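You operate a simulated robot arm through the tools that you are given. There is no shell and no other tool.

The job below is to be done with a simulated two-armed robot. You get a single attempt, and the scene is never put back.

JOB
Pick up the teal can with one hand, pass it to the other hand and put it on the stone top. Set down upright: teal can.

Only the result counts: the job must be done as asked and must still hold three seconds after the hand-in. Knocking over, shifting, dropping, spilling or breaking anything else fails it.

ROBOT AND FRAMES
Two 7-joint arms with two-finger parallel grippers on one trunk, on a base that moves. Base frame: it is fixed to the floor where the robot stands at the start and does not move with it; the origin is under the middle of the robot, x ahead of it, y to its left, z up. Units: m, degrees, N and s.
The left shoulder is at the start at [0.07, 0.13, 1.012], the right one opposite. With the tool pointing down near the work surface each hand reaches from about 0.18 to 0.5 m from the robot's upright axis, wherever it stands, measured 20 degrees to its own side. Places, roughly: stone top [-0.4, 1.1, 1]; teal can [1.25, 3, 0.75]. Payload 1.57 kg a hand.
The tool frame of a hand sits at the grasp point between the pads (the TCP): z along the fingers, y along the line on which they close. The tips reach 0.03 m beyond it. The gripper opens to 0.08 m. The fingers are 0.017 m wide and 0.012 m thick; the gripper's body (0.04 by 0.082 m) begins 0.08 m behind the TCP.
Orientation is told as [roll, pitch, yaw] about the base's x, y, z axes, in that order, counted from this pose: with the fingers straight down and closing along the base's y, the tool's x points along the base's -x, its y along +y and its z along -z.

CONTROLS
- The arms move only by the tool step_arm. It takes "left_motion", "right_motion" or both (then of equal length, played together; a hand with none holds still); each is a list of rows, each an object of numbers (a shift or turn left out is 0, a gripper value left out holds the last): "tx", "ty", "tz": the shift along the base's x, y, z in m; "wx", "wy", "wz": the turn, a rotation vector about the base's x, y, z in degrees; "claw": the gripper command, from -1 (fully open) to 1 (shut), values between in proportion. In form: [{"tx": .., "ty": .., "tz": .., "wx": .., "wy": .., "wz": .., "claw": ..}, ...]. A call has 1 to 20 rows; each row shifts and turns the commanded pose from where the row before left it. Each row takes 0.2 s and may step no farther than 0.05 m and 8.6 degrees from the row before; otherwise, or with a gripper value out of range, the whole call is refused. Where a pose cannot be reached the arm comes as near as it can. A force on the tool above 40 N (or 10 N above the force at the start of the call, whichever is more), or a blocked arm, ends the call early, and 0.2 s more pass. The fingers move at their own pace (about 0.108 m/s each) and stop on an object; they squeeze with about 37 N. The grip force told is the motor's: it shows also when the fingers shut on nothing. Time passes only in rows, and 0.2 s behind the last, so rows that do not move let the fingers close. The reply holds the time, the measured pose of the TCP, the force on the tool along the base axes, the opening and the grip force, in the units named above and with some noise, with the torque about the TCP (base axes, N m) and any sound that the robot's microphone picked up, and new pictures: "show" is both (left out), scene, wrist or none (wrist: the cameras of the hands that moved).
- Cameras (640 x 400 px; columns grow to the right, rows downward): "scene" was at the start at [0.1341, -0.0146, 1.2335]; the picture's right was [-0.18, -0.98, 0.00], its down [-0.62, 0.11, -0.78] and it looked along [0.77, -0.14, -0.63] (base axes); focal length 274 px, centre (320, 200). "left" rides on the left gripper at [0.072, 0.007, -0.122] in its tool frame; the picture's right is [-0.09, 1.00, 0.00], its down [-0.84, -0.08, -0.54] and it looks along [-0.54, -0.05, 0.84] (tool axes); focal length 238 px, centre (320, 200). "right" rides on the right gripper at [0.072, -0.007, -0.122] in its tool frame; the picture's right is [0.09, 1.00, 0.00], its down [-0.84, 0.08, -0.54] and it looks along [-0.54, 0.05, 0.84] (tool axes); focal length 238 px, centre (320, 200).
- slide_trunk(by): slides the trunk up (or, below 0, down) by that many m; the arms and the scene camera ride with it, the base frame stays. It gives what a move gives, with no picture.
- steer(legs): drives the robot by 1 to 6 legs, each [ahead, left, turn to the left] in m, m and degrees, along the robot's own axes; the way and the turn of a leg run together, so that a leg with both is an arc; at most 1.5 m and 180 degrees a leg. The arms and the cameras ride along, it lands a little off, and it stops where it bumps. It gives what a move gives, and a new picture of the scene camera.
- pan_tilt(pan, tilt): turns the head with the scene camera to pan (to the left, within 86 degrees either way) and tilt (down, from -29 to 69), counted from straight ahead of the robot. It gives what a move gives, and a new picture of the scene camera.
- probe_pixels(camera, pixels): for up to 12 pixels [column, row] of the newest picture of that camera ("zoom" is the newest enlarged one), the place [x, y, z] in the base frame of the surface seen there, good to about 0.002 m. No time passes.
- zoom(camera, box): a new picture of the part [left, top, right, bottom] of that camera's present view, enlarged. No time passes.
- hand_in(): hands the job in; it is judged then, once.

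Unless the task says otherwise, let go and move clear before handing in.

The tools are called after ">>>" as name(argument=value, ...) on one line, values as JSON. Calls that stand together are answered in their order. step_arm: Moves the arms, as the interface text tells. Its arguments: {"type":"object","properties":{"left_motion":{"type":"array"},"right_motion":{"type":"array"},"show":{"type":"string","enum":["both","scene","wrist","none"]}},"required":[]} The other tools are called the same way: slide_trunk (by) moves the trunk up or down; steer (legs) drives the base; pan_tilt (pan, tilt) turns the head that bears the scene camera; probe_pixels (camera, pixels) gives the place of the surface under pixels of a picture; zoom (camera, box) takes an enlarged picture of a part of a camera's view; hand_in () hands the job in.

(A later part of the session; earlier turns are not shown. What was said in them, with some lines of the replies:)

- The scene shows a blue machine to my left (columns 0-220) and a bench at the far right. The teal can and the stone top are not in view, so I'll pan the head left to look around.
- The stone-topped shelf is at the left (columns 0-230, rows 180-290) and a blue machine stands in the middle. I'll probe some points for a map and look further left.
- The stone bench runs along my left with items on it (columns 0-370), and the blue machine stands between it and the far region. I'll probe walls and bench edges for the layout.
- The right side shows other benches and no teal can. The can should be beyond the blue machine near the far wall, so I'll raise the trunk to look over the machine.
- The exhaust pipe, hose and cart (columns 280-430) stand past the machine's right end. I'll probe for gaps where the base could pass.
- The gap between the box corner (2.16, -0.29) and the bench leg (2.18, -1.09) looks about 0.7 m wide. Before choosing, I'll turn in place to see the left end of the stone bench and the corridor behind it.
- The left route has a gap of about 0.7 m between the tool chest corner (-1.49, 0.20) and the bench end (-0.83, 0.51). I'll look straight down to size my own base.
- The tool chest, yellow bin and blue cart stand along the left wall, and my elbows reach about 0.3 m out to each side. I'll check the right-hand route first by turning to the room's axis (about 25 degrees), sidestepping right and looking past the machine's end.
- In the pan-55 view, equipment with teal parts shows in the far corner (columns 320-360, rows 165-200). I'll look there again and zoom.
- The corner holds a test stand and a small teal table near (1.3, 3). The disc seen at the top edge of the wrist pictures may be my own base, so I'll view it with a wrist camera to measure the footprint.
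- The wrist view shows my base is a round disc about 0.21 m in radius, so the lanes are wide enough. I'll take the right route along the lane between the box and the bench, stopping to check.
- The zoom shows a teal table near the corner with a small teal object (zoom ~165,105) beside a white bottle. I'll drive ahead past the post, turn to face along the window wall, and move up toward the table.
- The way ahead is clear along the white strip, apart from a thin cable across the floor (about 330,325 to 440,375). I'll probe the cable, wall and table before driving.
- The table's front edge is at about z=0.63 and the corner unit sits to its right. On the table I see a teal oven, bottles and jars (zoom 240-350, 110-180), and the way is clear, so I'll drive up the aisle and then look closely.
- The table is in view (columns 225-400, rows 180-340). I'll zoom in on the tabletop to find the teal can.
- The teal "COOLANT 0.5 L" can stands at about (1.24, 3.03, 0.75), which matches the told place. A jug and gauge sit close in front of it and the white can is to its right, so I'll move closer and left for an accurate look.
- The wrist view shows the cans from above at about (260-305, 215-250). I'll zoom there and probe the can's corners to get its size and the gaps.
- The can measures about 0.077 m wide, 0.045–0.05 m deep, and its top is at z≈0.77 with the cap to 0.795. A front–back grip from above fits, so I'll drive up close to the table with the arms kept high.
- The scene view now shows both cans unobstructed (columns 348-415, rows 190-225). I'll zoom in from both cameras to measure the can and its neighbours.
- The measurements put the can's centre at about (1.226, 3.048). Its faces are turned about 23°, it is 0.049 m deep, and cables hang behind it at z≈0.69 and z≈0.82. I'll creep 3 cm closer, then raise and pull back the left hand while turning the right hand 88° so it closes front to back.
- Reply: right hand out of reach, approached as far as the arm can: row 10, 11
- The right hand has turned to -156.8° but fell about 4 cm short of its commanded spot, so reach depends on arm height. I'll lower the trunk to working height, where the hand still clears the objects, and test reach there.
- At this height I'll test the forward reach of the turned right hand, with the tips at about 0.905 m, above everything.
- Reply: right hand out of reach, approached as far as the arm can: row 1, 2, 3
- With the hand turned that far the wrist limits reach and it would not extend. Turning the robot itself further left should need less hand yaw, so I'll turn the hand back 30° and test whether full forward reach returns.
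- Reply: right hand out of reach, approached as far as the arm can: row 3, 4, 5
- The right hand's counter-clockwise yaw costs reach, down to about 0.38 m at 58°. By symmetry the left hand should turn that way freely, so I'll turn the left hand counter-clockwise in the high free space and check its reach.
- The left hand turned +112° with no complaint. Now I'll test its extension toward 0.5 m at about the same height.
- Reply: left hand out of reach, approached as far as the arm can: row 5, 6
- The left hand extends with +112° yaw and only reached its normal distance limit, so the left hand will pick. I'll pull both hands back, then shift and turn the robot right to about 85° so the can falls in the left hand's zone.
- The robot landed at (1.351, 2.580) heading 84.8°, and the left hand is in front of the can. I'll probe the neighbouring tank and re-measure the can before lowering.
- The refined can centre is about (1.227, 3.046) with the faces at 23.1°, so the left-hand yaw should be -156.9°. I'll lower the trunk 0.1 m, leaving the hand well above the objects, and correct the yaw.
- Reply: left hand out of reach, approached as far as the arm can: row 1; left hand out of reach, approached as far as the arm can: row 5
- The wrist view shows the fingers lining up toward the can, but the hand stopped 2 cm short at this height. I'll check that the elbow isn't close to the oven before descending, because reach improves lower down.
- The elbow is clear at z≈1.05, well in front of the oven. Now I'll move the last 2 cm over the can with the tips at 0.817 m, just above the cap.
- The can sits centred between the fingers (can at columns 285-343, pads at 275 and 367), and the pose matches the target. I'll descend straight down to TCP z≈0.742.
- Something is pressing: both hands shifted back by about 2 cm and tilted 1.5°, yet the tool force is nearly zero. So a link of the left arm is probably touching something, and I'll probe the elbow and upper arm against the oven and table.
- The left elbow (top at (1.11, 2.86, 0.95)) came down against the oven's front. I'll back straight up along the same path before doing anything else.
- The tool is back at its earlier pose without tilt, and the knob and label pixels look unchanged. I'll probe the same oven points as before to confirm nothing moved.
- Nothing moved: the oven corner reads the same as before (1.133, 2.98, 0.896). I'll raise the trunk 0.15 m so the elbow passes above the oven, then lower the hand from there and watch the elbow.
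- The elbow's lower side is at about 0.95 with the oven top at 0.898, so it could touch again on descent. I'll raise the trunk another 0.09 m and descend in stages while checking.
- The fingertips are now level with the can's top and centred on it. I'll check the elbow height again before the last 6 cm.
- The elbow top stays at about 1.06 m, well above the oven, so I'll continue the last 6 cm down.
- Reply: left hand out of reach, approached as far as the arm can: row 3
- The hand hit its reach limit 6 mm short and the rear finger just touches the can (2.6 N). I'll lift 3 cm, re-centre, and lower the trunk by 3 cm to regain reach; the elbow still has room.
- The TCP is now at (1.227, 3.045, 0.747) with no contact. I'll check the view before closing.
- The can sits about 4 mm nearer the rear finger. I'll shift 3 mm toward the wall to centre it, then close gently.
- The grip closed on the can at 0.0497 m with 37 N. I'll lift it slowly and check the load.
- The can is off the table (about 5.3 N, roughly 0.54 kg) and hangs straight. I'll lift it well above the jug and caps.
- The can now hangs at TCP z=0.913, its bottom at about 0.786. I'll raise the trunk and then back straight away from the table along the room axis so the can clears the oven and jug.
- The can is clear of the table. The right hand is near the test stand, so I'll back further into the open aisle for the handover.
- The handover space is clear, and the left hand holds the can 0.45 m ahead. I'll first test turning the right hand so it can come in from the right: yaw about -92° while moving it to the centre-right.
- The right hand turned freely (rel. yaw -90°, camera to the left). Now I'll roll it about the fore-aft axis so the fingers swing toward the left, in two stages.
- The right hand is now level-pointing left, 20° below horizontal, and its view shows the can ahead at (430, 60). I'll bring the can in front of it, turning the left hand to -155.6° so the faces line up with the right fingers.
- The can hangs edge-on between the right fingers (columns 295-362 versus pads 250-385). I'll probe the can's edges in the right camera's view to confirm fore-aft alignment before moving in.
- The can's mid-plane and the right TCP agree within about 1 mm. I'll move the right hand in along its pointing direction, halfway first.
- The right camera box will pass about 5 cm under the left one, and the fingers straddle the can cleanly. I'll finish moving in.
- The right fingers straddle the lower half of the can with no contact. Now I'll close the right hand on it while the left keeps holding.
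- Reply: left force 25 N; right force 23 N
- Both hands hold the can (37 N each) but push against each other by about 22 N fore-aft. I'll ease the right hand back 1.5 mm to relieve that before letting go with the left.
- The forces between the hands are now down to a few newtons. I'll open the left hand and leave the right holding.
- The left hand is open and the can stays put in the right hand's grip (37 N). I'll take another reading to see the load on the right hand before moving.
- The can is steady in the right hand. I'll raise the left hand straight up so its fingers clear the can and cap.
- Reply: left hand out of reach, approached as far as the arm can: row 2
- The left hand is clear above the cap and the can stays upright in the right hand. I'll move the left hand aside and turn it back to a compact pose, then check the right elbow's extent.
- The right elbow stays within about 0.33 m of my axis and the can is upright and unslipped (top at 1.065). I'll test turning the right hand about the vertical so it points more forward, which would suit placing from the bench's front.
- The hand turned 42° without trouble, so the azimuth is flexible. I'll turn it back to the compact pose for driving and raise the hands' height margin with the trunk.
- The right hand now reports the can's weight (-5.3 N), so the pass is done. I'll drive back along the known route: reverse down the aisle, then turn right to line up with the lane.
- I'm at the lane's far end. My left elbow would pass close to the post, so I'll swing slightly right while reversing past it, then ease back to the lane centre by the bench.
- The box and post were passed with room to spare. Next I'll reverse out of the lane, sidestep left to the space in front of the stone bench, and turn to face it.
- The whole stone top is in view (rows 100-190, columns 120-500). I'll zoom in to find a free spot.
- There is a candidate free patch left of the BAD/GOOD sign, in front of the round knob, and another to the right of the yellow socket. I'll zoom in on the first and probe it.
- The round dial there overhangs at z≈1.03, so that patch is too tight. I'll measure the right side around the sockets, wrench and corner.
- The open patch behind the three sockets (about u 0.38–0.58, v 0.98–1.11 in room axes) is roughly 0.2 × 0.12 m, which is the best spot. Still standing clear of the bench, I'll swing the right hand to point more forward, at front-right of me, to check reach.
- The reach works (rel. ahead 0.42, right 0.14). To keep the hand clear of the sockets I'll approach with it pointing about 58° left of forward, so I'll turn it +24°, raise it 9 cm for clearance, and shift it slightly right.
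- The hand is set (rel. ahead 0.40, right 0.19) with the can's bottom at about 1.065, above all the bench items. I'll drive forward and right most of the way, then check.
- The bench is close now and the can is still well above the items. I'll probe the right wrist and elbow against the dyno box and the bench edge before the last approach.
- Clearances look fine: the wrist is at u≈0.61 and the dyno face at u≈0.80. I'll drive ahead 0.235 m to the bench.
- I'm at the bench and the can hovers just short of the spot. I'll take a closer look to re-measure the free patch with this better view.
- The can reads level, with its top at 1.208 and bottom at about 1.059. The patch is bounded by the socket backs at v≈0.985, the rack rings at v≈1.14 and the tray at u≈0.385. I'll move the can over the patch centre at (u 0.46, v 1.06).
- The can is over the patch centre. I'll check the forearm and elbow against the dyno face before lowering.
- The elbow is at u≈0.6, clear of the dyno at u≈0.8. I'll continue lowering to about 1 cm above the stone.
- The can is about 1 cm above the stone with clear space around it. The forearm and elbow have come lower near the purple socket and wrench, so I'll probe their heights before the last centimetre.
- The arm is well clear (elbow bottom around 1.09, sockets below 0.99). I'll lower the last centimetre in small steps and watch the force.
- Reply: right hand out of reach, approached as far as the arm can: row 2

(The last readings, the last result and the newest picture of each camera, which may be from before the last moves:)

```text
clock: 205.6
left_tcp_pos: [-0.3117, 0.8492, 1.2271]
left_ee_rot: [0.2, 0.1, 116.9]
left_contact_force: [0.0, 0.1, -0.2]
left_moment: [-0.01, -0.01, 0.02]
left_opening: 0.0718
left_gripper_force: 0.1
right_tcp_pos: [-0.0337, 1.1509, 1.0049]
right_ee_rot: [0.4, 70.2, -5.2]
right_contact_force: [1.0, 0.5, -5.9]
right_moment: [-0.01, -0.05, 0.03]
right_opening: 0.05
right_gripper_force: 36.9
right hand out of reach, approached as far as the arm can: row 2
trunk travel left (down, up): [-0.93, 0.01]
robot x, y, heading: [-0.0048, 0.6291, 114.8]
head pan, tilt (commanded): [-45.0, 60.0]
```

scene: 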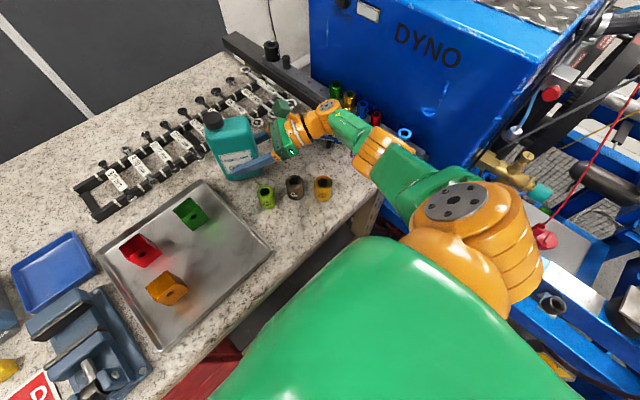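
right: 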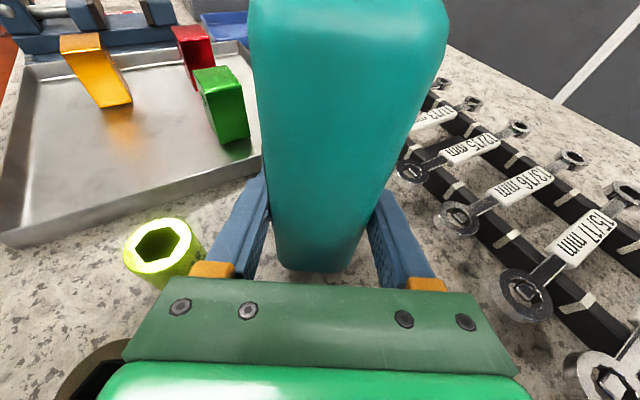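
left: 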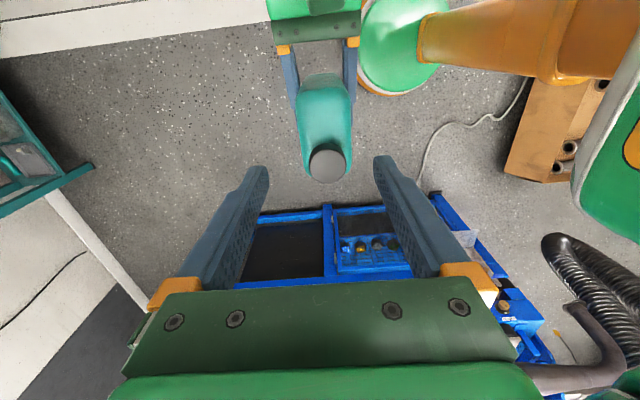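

The arm reached a joint limit about 3 mm above the stone, with only a fraction of a degree of turn. I'll use the trunk to lower the rest in tiny steps, watching for contact force.

>>> slide_trunk(by=-0.003)

```text
clock: 206.1
left_tcp_pos: [-0.3118, 0.8491, 1.2237]
left_ee_rot: [0.1, 0.1, 116.9]
left_contact_force: [0.2, 0.1, -0.1]
left_moment: [-0.01, 0.03, -0.03]
left_opening: 0.0717
left_gripper_force: 0.0
right_tcp_pos: [-0.0332, 1.1508, 1.002]
right_ee_rot: [0.2, 70.3, -5.3]
right_contact_force: [0.3, 0.0, -2.4]
right_moment: [-0.01, 0.04, -0.04]
right_opening: 0.0498
right_gripper_force: 36.7
trunk travel left (down, up): [-0.927, 0.013]
robot x, y, heading: [-0.0044, 0.6324, 114.9]
head pan, tilt (commanded): [-45.0, 60.0]
```

The load dropped from 5.5 to 2.4 N, so the can's bottom is starting to touch. One more millimetre should seat it.

>>> slide_trunk(by=-0.001)

>>> zoom(camera="scene", box=[150, 80, 350, 220])

```text
clock: 206.6
left_tcp_pos: [-0.3112, 0.8487, 1.2233]
left_ee_rot: [0.0, 0.1, 117.0]
left_contact_force: [-1.0, 0.5, 0.4]
left_moment: [-0.01, 0.02, -0.02]
left_opening: 0.0722
left_gripper_force: 0.1
right_tcp_pos: [-0.033, 1.1502, 1.0015]
right_ee_rot: [0.4, 70.3, -5.2]
right_contact_force: [-0.5, 2.7, 2.6]
right_moment: [-0.01, 0.38, -0.17]
right_opening: 0.0499
right_gripper_force: 36.8
trunk travel left (down, up): [-0.926, 0.014]
robot x, y, heading: [-0.0055, 0.6277, 114.5]
head pan, tilt (commanded): [-45.0, 60.0]
```

```text
2.86 times, centred on (250, 150) of scene
```

zoom: 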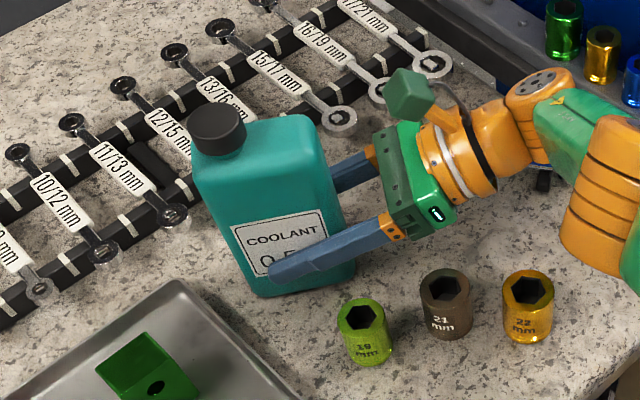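

The can is seated (force now +2.6 N, with its weight on the stone), upright and clear of its neighbours. I'll open the right hand slowly.

>>> step_arm(right_motion=[{"claw": 0}, {"claw": -0.3}, {"claw": -0.5}, {"claw": -0.8}, {"claw": -1}, {}], show="both")

>>> zoom(camera="scene", box=[150, 80, 350, 220])

```text
clock: 208.0
left_tcp_pos: [-0.3115, 0.8472, 1.2235]
left_ee_rot: [0.0, 0.1, 116.9]
left_contact_force: [0.2, -0.6, 0.0]
left_moment: [-0.01, -0.01, 0.0]
left_opening: 0.0721
left_gripper_force: 0.0
right_tcp_pos: [-0.0328, 1.1493, 1.0017]
right_ee_rot: [0.4, 70.1, -5.2]
right_contact_force: [-0.5, -0.4, -0.5]
right_moment: [0.03, -0.02, -0.01]
right_opening: 0.08
right_gripper_force: 0.0
trunk travel left (down, up): [-0.926, 0.014]
robot x, y, heading: [-0.006, 0.6283, 115.1]
head pan, tilt (commanded): [-45.0, 60.0]
```

scene: 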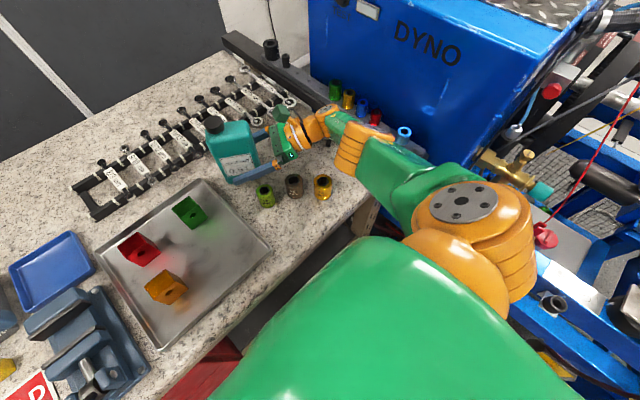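
right: 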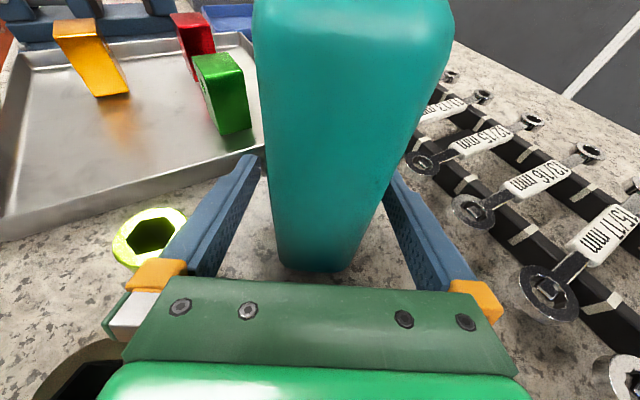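

```text
2.86 times, centred on (250, 150) of scene
```

zoom: 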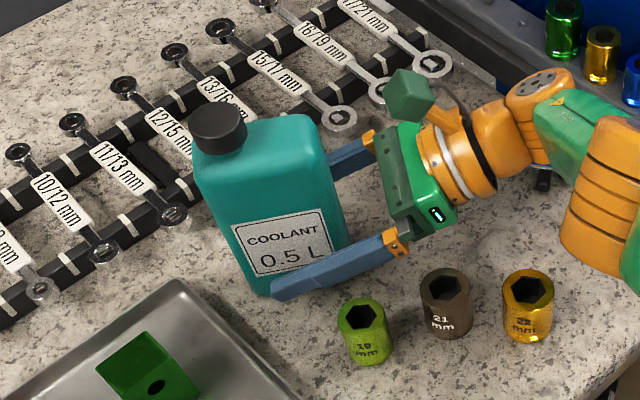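

The can stands on its own with both fingers clear of it. I'll raise the hand straight up, retracing the path I came down.

>>> step_arm(right_motion=[{"tz": 0.01}, {"tz": 0.02}, {"tz": 0.02}, {}], show="both")

```text
clock: 209.0
left_tcp_pos: [-0.3114, 0.8469, 1.2231]
left_ee_rot: [-0.1, 0.0, 117.0]
left_contact_force: [0.1, -0.1, -0.1]
left_moment: [0.02, -0.01, -0.04]
left_opening: 0.072
left_gripper_force: 0.0
right_tcp_pos: [-0.0301, 1.1682, 1.0422]
right_ee_rot: [0.5, 70.2, -5.0]
right_contact_force: [-0.2, -0.7, -0.2]
right_moment: [-0.02, 0.0, -0.03]
right_opening: 0.0799
right_gripper_force: 0.0
right hand out of reach, approached as far as the arm can: row 1, 2, 3
trunk travel left (down, up): [-0.926, 0.014]
robot x, y, heading: [-0.0003, 0.6296, 114.7]
head pan, tilt (commanded): [-45.0, 60.0]
```

scene: 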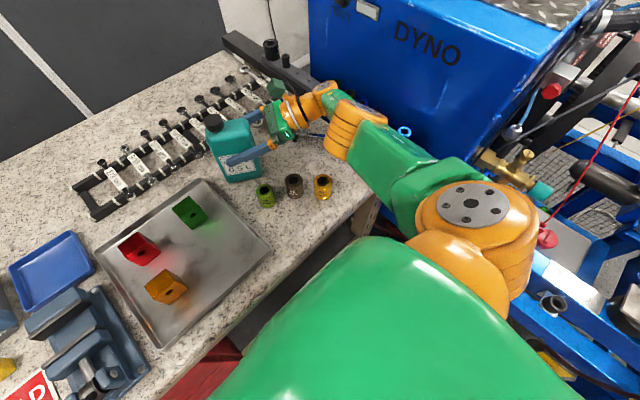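
right: 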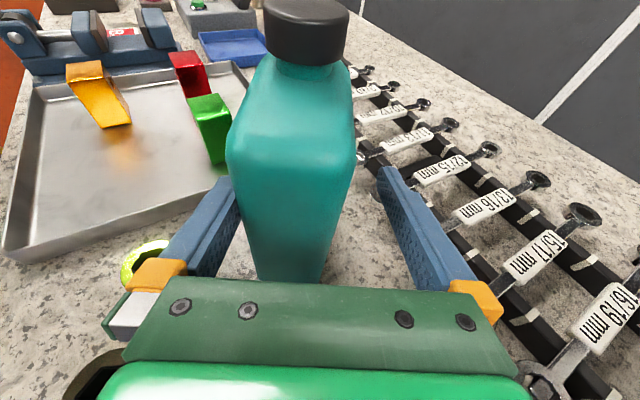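

The arm strayed 19 mm forward while rising and the can is now close to the near finger, though the force is nearly zero. I'll try a small corrective step back toward centre and see whether the arm follows.

>>> step_arm(right_motion=[{"ty": -0.006}, {}], show="wrist")

```text
clock: 209.6
left_tcp_pos: [-0.3124, 0.8484, 1.223]
left_ee_rot: [0.0, 0.0, 117.0]
left_contact_force: [-0.4, 0.1, 0.2]
left_moment: [-0.02, 0.03, -0.02]
left_opening: 0.0721
left_gripper_force: 0.0
right_tcp_pos: [-0.0322, 1.1669, 1.0396]
right_ee_rot: [0.3, 70.2, -5.1]
right_contact_force: [-0.4, 0.5, 1.0]
right_moment: [-0.02, 0.0, 0.02]
right_opening: 0.0799
right_gripper_force: 0.1
right hand out of reach, approached as far as the arm can: row 1
trunk travel left (down, up): [-0.926, 0.014]
robot x, y, heading: [-0.0055, 0.6272, 115.2]
head pan, tilt (commanded): [-45.0, 60.0]
```

right: 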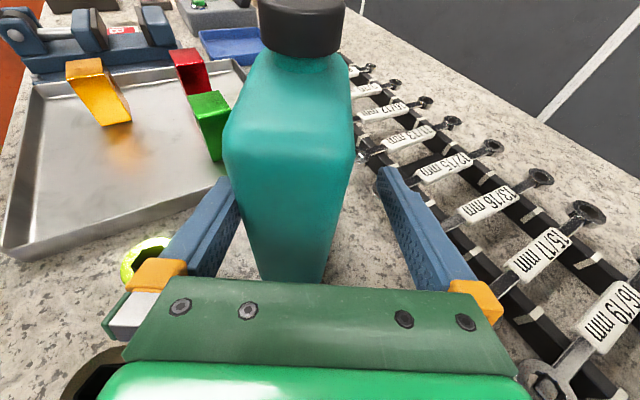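

The arm is stuck at a joint limit there, so I'll use the base instead, which moves the hand rigidly. First I'll shift the hand about 18 mm back so the can is centred between the fingers again.

>>> steer(legs=[[-0.014, 0.008, 0]])

>>> zoom(camera="right", box=[0, 0, 640, 400])

```text
clock: 210.3
left_tcp_pos: [-0.3127, 0.8355, 1.2228]
left_ee_rot: [0.1, 0.0, 116.9]
left_contact_force: [0.3, 0.1, 0.0]
left_moment: [-0.02, 0.02, 0.06]
left_opening: 0.0719
left_gripper_force: 0.0
right_tcp_pos: [-0.0323, 1.1535, 1.0378]
right_ee_rot: [-0.3, 70.2, -5.6]
right_contact_force: [0.5, 0.1, 0.5]
right_moment: [-0.02, 0.02, 0.05]
right_opening: 0.0802
right_gripper_force: 0.1
trunk travel left (down, up): [-0.926, 0.014]
robot x, y, heading: [-0.0068, 0.6151, 114.8]
head pan, tilt (commanded): [-45.0, 60.0]
```

scene: 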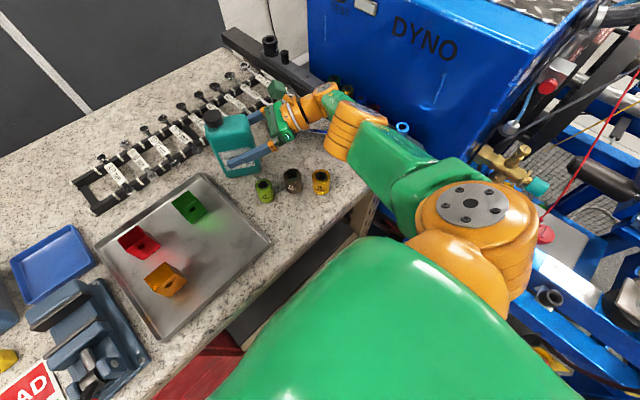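

```text
1.00 times, centred on (320, 200) of right (not enlarged: the box is as wide or as high as the picture)
```

zoom: 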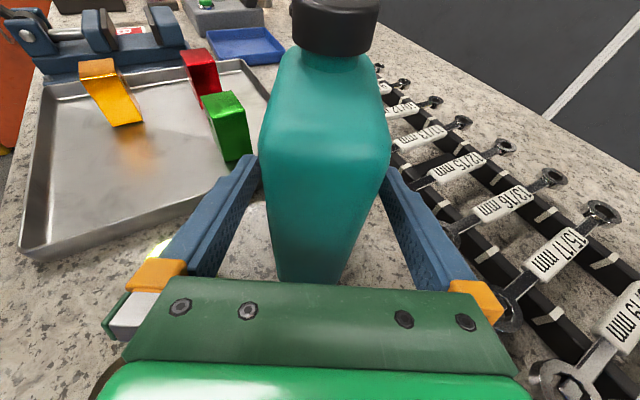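

The can is centred between the open fingers again and stands upright. Now I'll withdraw the hand along its own pointing axis by sidestepping the base back and right.

>>> steer(legs=[[-0.043, -0.074, 0]])

>>> zoom(camera="right", box=[0, 0, 640, 400])

```text
clock: 211.4
left_tcp_pos: [-0.2348, 0.8247, 1.2211]
left_ee_rot: [-0.3, 0.2, 116.9]
left_contact_force: [-0.5, -0.5, 1.0]
left_moment: [-0.02, -0.02, 0.03]
left_opening: 0.0721
left_gripper_force: 0.1
right_tcp_pos: [0.0472, 1.1427, 1.0384]
right_ee_rot: [0.3, 70.0, -5.0]
right_contact_force: [0.1, 0.5, 0.0]
right_moment: [0.02, 0.0, -0.01]
right_opening: 0.0799
right_gripper_force: 0.0
trunk travel left (down, up): [-0.926, 0.014]
robot x, y, heading: [0.0782, 0.6055, 115.0]
head pan, tilt (commanded): [-45.0, 60.0]
```

scene: 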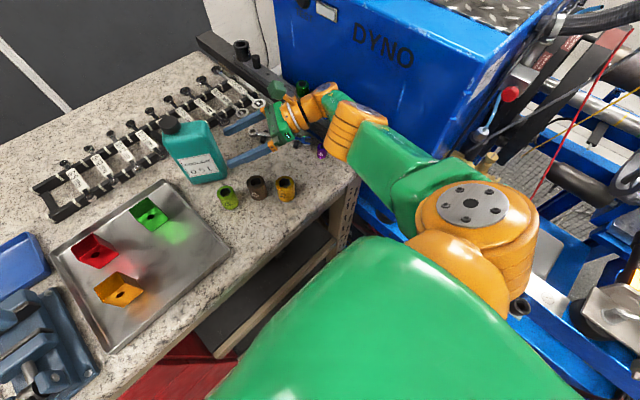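

```text
1.00 times, centred on (320, 200) of right (not enlarged: the box is as wide or as high as the picture)
```

zoom: 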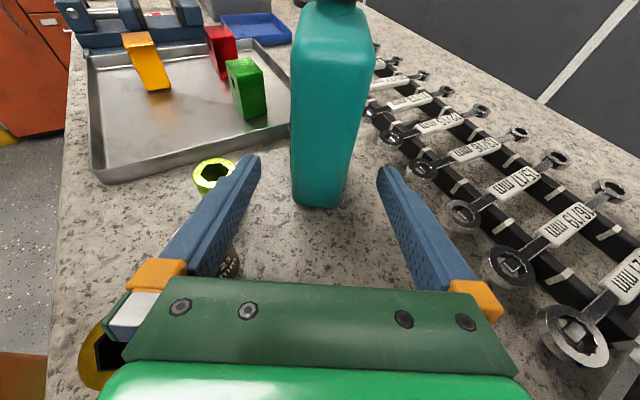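

The fingers are fully out and the can stands free (tips about 2 cm away). I'll raise the trunk its last centimetre and back away from the bench, with the hand passing about 3 cm above the sockets.

>>> slide_trunk(by=0.013)

>>> steer(legs=[[-0.15, 0, 0], [-0.3, 0.1, 0]])

>>> pan_tilt(pan=-5, tilt=40)

```text
clock: 212.1
left_tcp_pos: [-0.2291, 0.8234, 1.2345]
left_ee_rot: [-0.2, 0.1, 116.9]
left_contact_force: [-0.8, 0.4, 1.4]
left_moment: [-0.03, -0.01, 0.0]
left_opening: 0.0721
left_gripper_force: 0.0
right_tcp_pos: [0.0499, 1.1415, 1.0536]
right_ee_rot: [0.5, 70.1, -5.0]
right_contact_force: [-0.4, -1.1, 0.8]
right_moment: [0.03, -0.04, 0.03]
right_opening: 0.0799
right_gripper_force: 0.1
trunk travel left (down, up): [-0.939, 0.001]
robot x, y, heading: [0.078, 0.604, 115.0]
head pan, tilt (commanded): [-45.0, 60.0]
```

```text
clock: 215.1
left_tcp_pos: [-0.1298, 0.3755, 1.2353]
left_ee_rot: [0.1, 0.1, 116.9]
left_contact_force: [0.6, 0.6, 0.2]
left_moment: [0.0, -0.01, -0.02]
left_opening: 0.0719
left_gripper_force: 0.0
right_tcp_pos: [0.1507, 0.6948, 1.0518]
right_ee_rot: [-0.2, 70.2, -5.4]
right_contact_force: [0.1, -1.1, -0.4]
right_moment: [0.01, 0.0, 0.01]
right_opening: 0.0803
right_gripper_force: 0.1
trunk travel left (down, up): [-0.939, 0.001]
robot x, y, heading: [0.1775, 0.152, 114.9]
head pan, tilt (commanded): [-45.0, 60.0]
```

scene: 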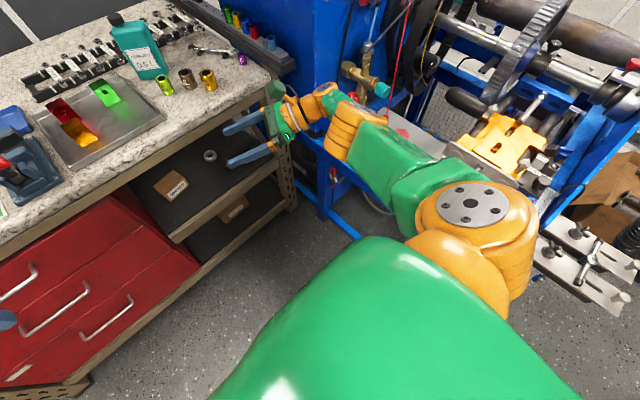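

```text
clock: 216.2
left_tcp_pos: [-0.1289, 0.3736, 1.2371]
left_ee_rot: [0.0, 0.0, 117.0]
left_contact_force: [0.2, -0.5, 0.2]
left_moment: [-0.02, 0.03, 0.04]
left_opening: 0.0718
left_gripper_force: 0.0
right_tcp_pos: [0.1506, 0.6917, 1.0512]
right_ee_rot: [0.3, 70.2, -4.9]
right_contact_force: [0.3, 0.4, 0.0]
right_moment: [0.02, 0.02, 0.03]
right_opening: 0.0799
right_gripper_force: 0.0
trunk travel left (down, up): [-0.939, 0.001]
robot x, y, heading: [0.1803, 0.1528, 115.3]
head pan, tilt (commanded): [-5.0, 40.0]
```

scene: 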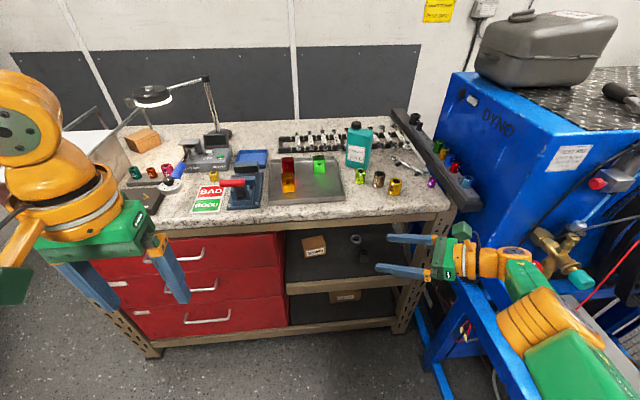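

The can stands upright on the stone top behind the sockets (355, 145), and both hands are clear of the bench. I'll zoom in to verify the can and its neighbours.

>>> zoom(camera="scene", box=[260, 100, 460, 225])

>>> probe_pixels(camera="zoom", pixels=[[300, 85], [280, 105], [350, 110], [345, 165], [280, 200], [320, 215], [310, 70], [320, 235], [375, 225], [435, 240], [320, 115], [300, 150]])

```text
3.20 times, centred on (360, 162) of scene
```

zoom: 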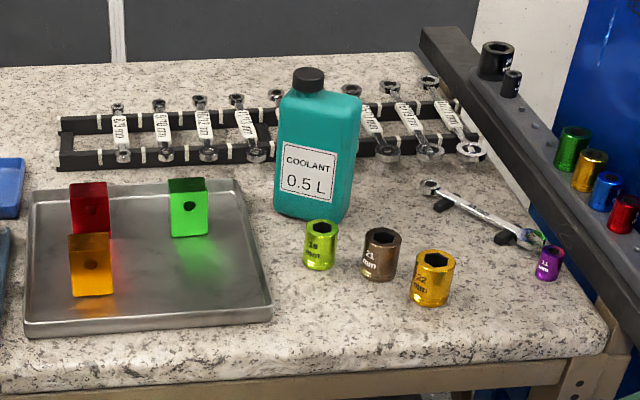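

```text
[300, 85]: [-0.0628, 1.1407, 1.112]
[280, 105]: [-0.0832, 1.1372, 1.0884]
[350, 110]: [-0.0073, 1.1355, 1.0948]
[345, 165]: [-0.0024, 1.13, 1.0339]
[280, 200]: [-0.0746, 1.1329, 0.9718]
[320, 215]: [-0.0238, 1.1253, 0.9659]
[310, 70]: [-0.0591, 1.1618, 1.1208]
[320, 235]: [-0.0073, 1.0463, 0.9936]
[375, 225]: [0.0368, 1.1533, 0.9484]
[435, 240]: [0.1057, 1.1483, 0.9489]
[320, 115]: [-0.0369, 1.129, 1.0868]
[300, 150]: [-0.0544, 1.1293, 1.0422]
```

The can stands upright on the stone (cap top at 1.121, base on 0.948), with a clear gap to the sockets, rack and tray, which look undisturbed. Both hands are empty and clear, so I'll hand in.

>>> hand_in()

```text
The job is handed in.
```

The teal can (the "COOLANT 0.5 L" one) is standing upright on the stone top, just behind the three loose sockets. The left hand picked it up and passed it directly to the right hand, which set it down. Both hands were empty and clear of the bench when I handed in.

- **Oven contact:** while reaching for the can, the left elbow pressed against the front of the oven on the teal table. I backed off straight away. Re-probing the oven gave the same positions as before, within measuring error.
- **Can nudged on release:** as the right hand let go, the arm hit a joint limit and probably nudged the can by up to about 3 mm. I withdrew the hand by moving the base instead, and the can was still upright and clear of everything around it.

The final pictures show the rest of the bench undisturbed. The hand-in reply did not say whether the job passed.
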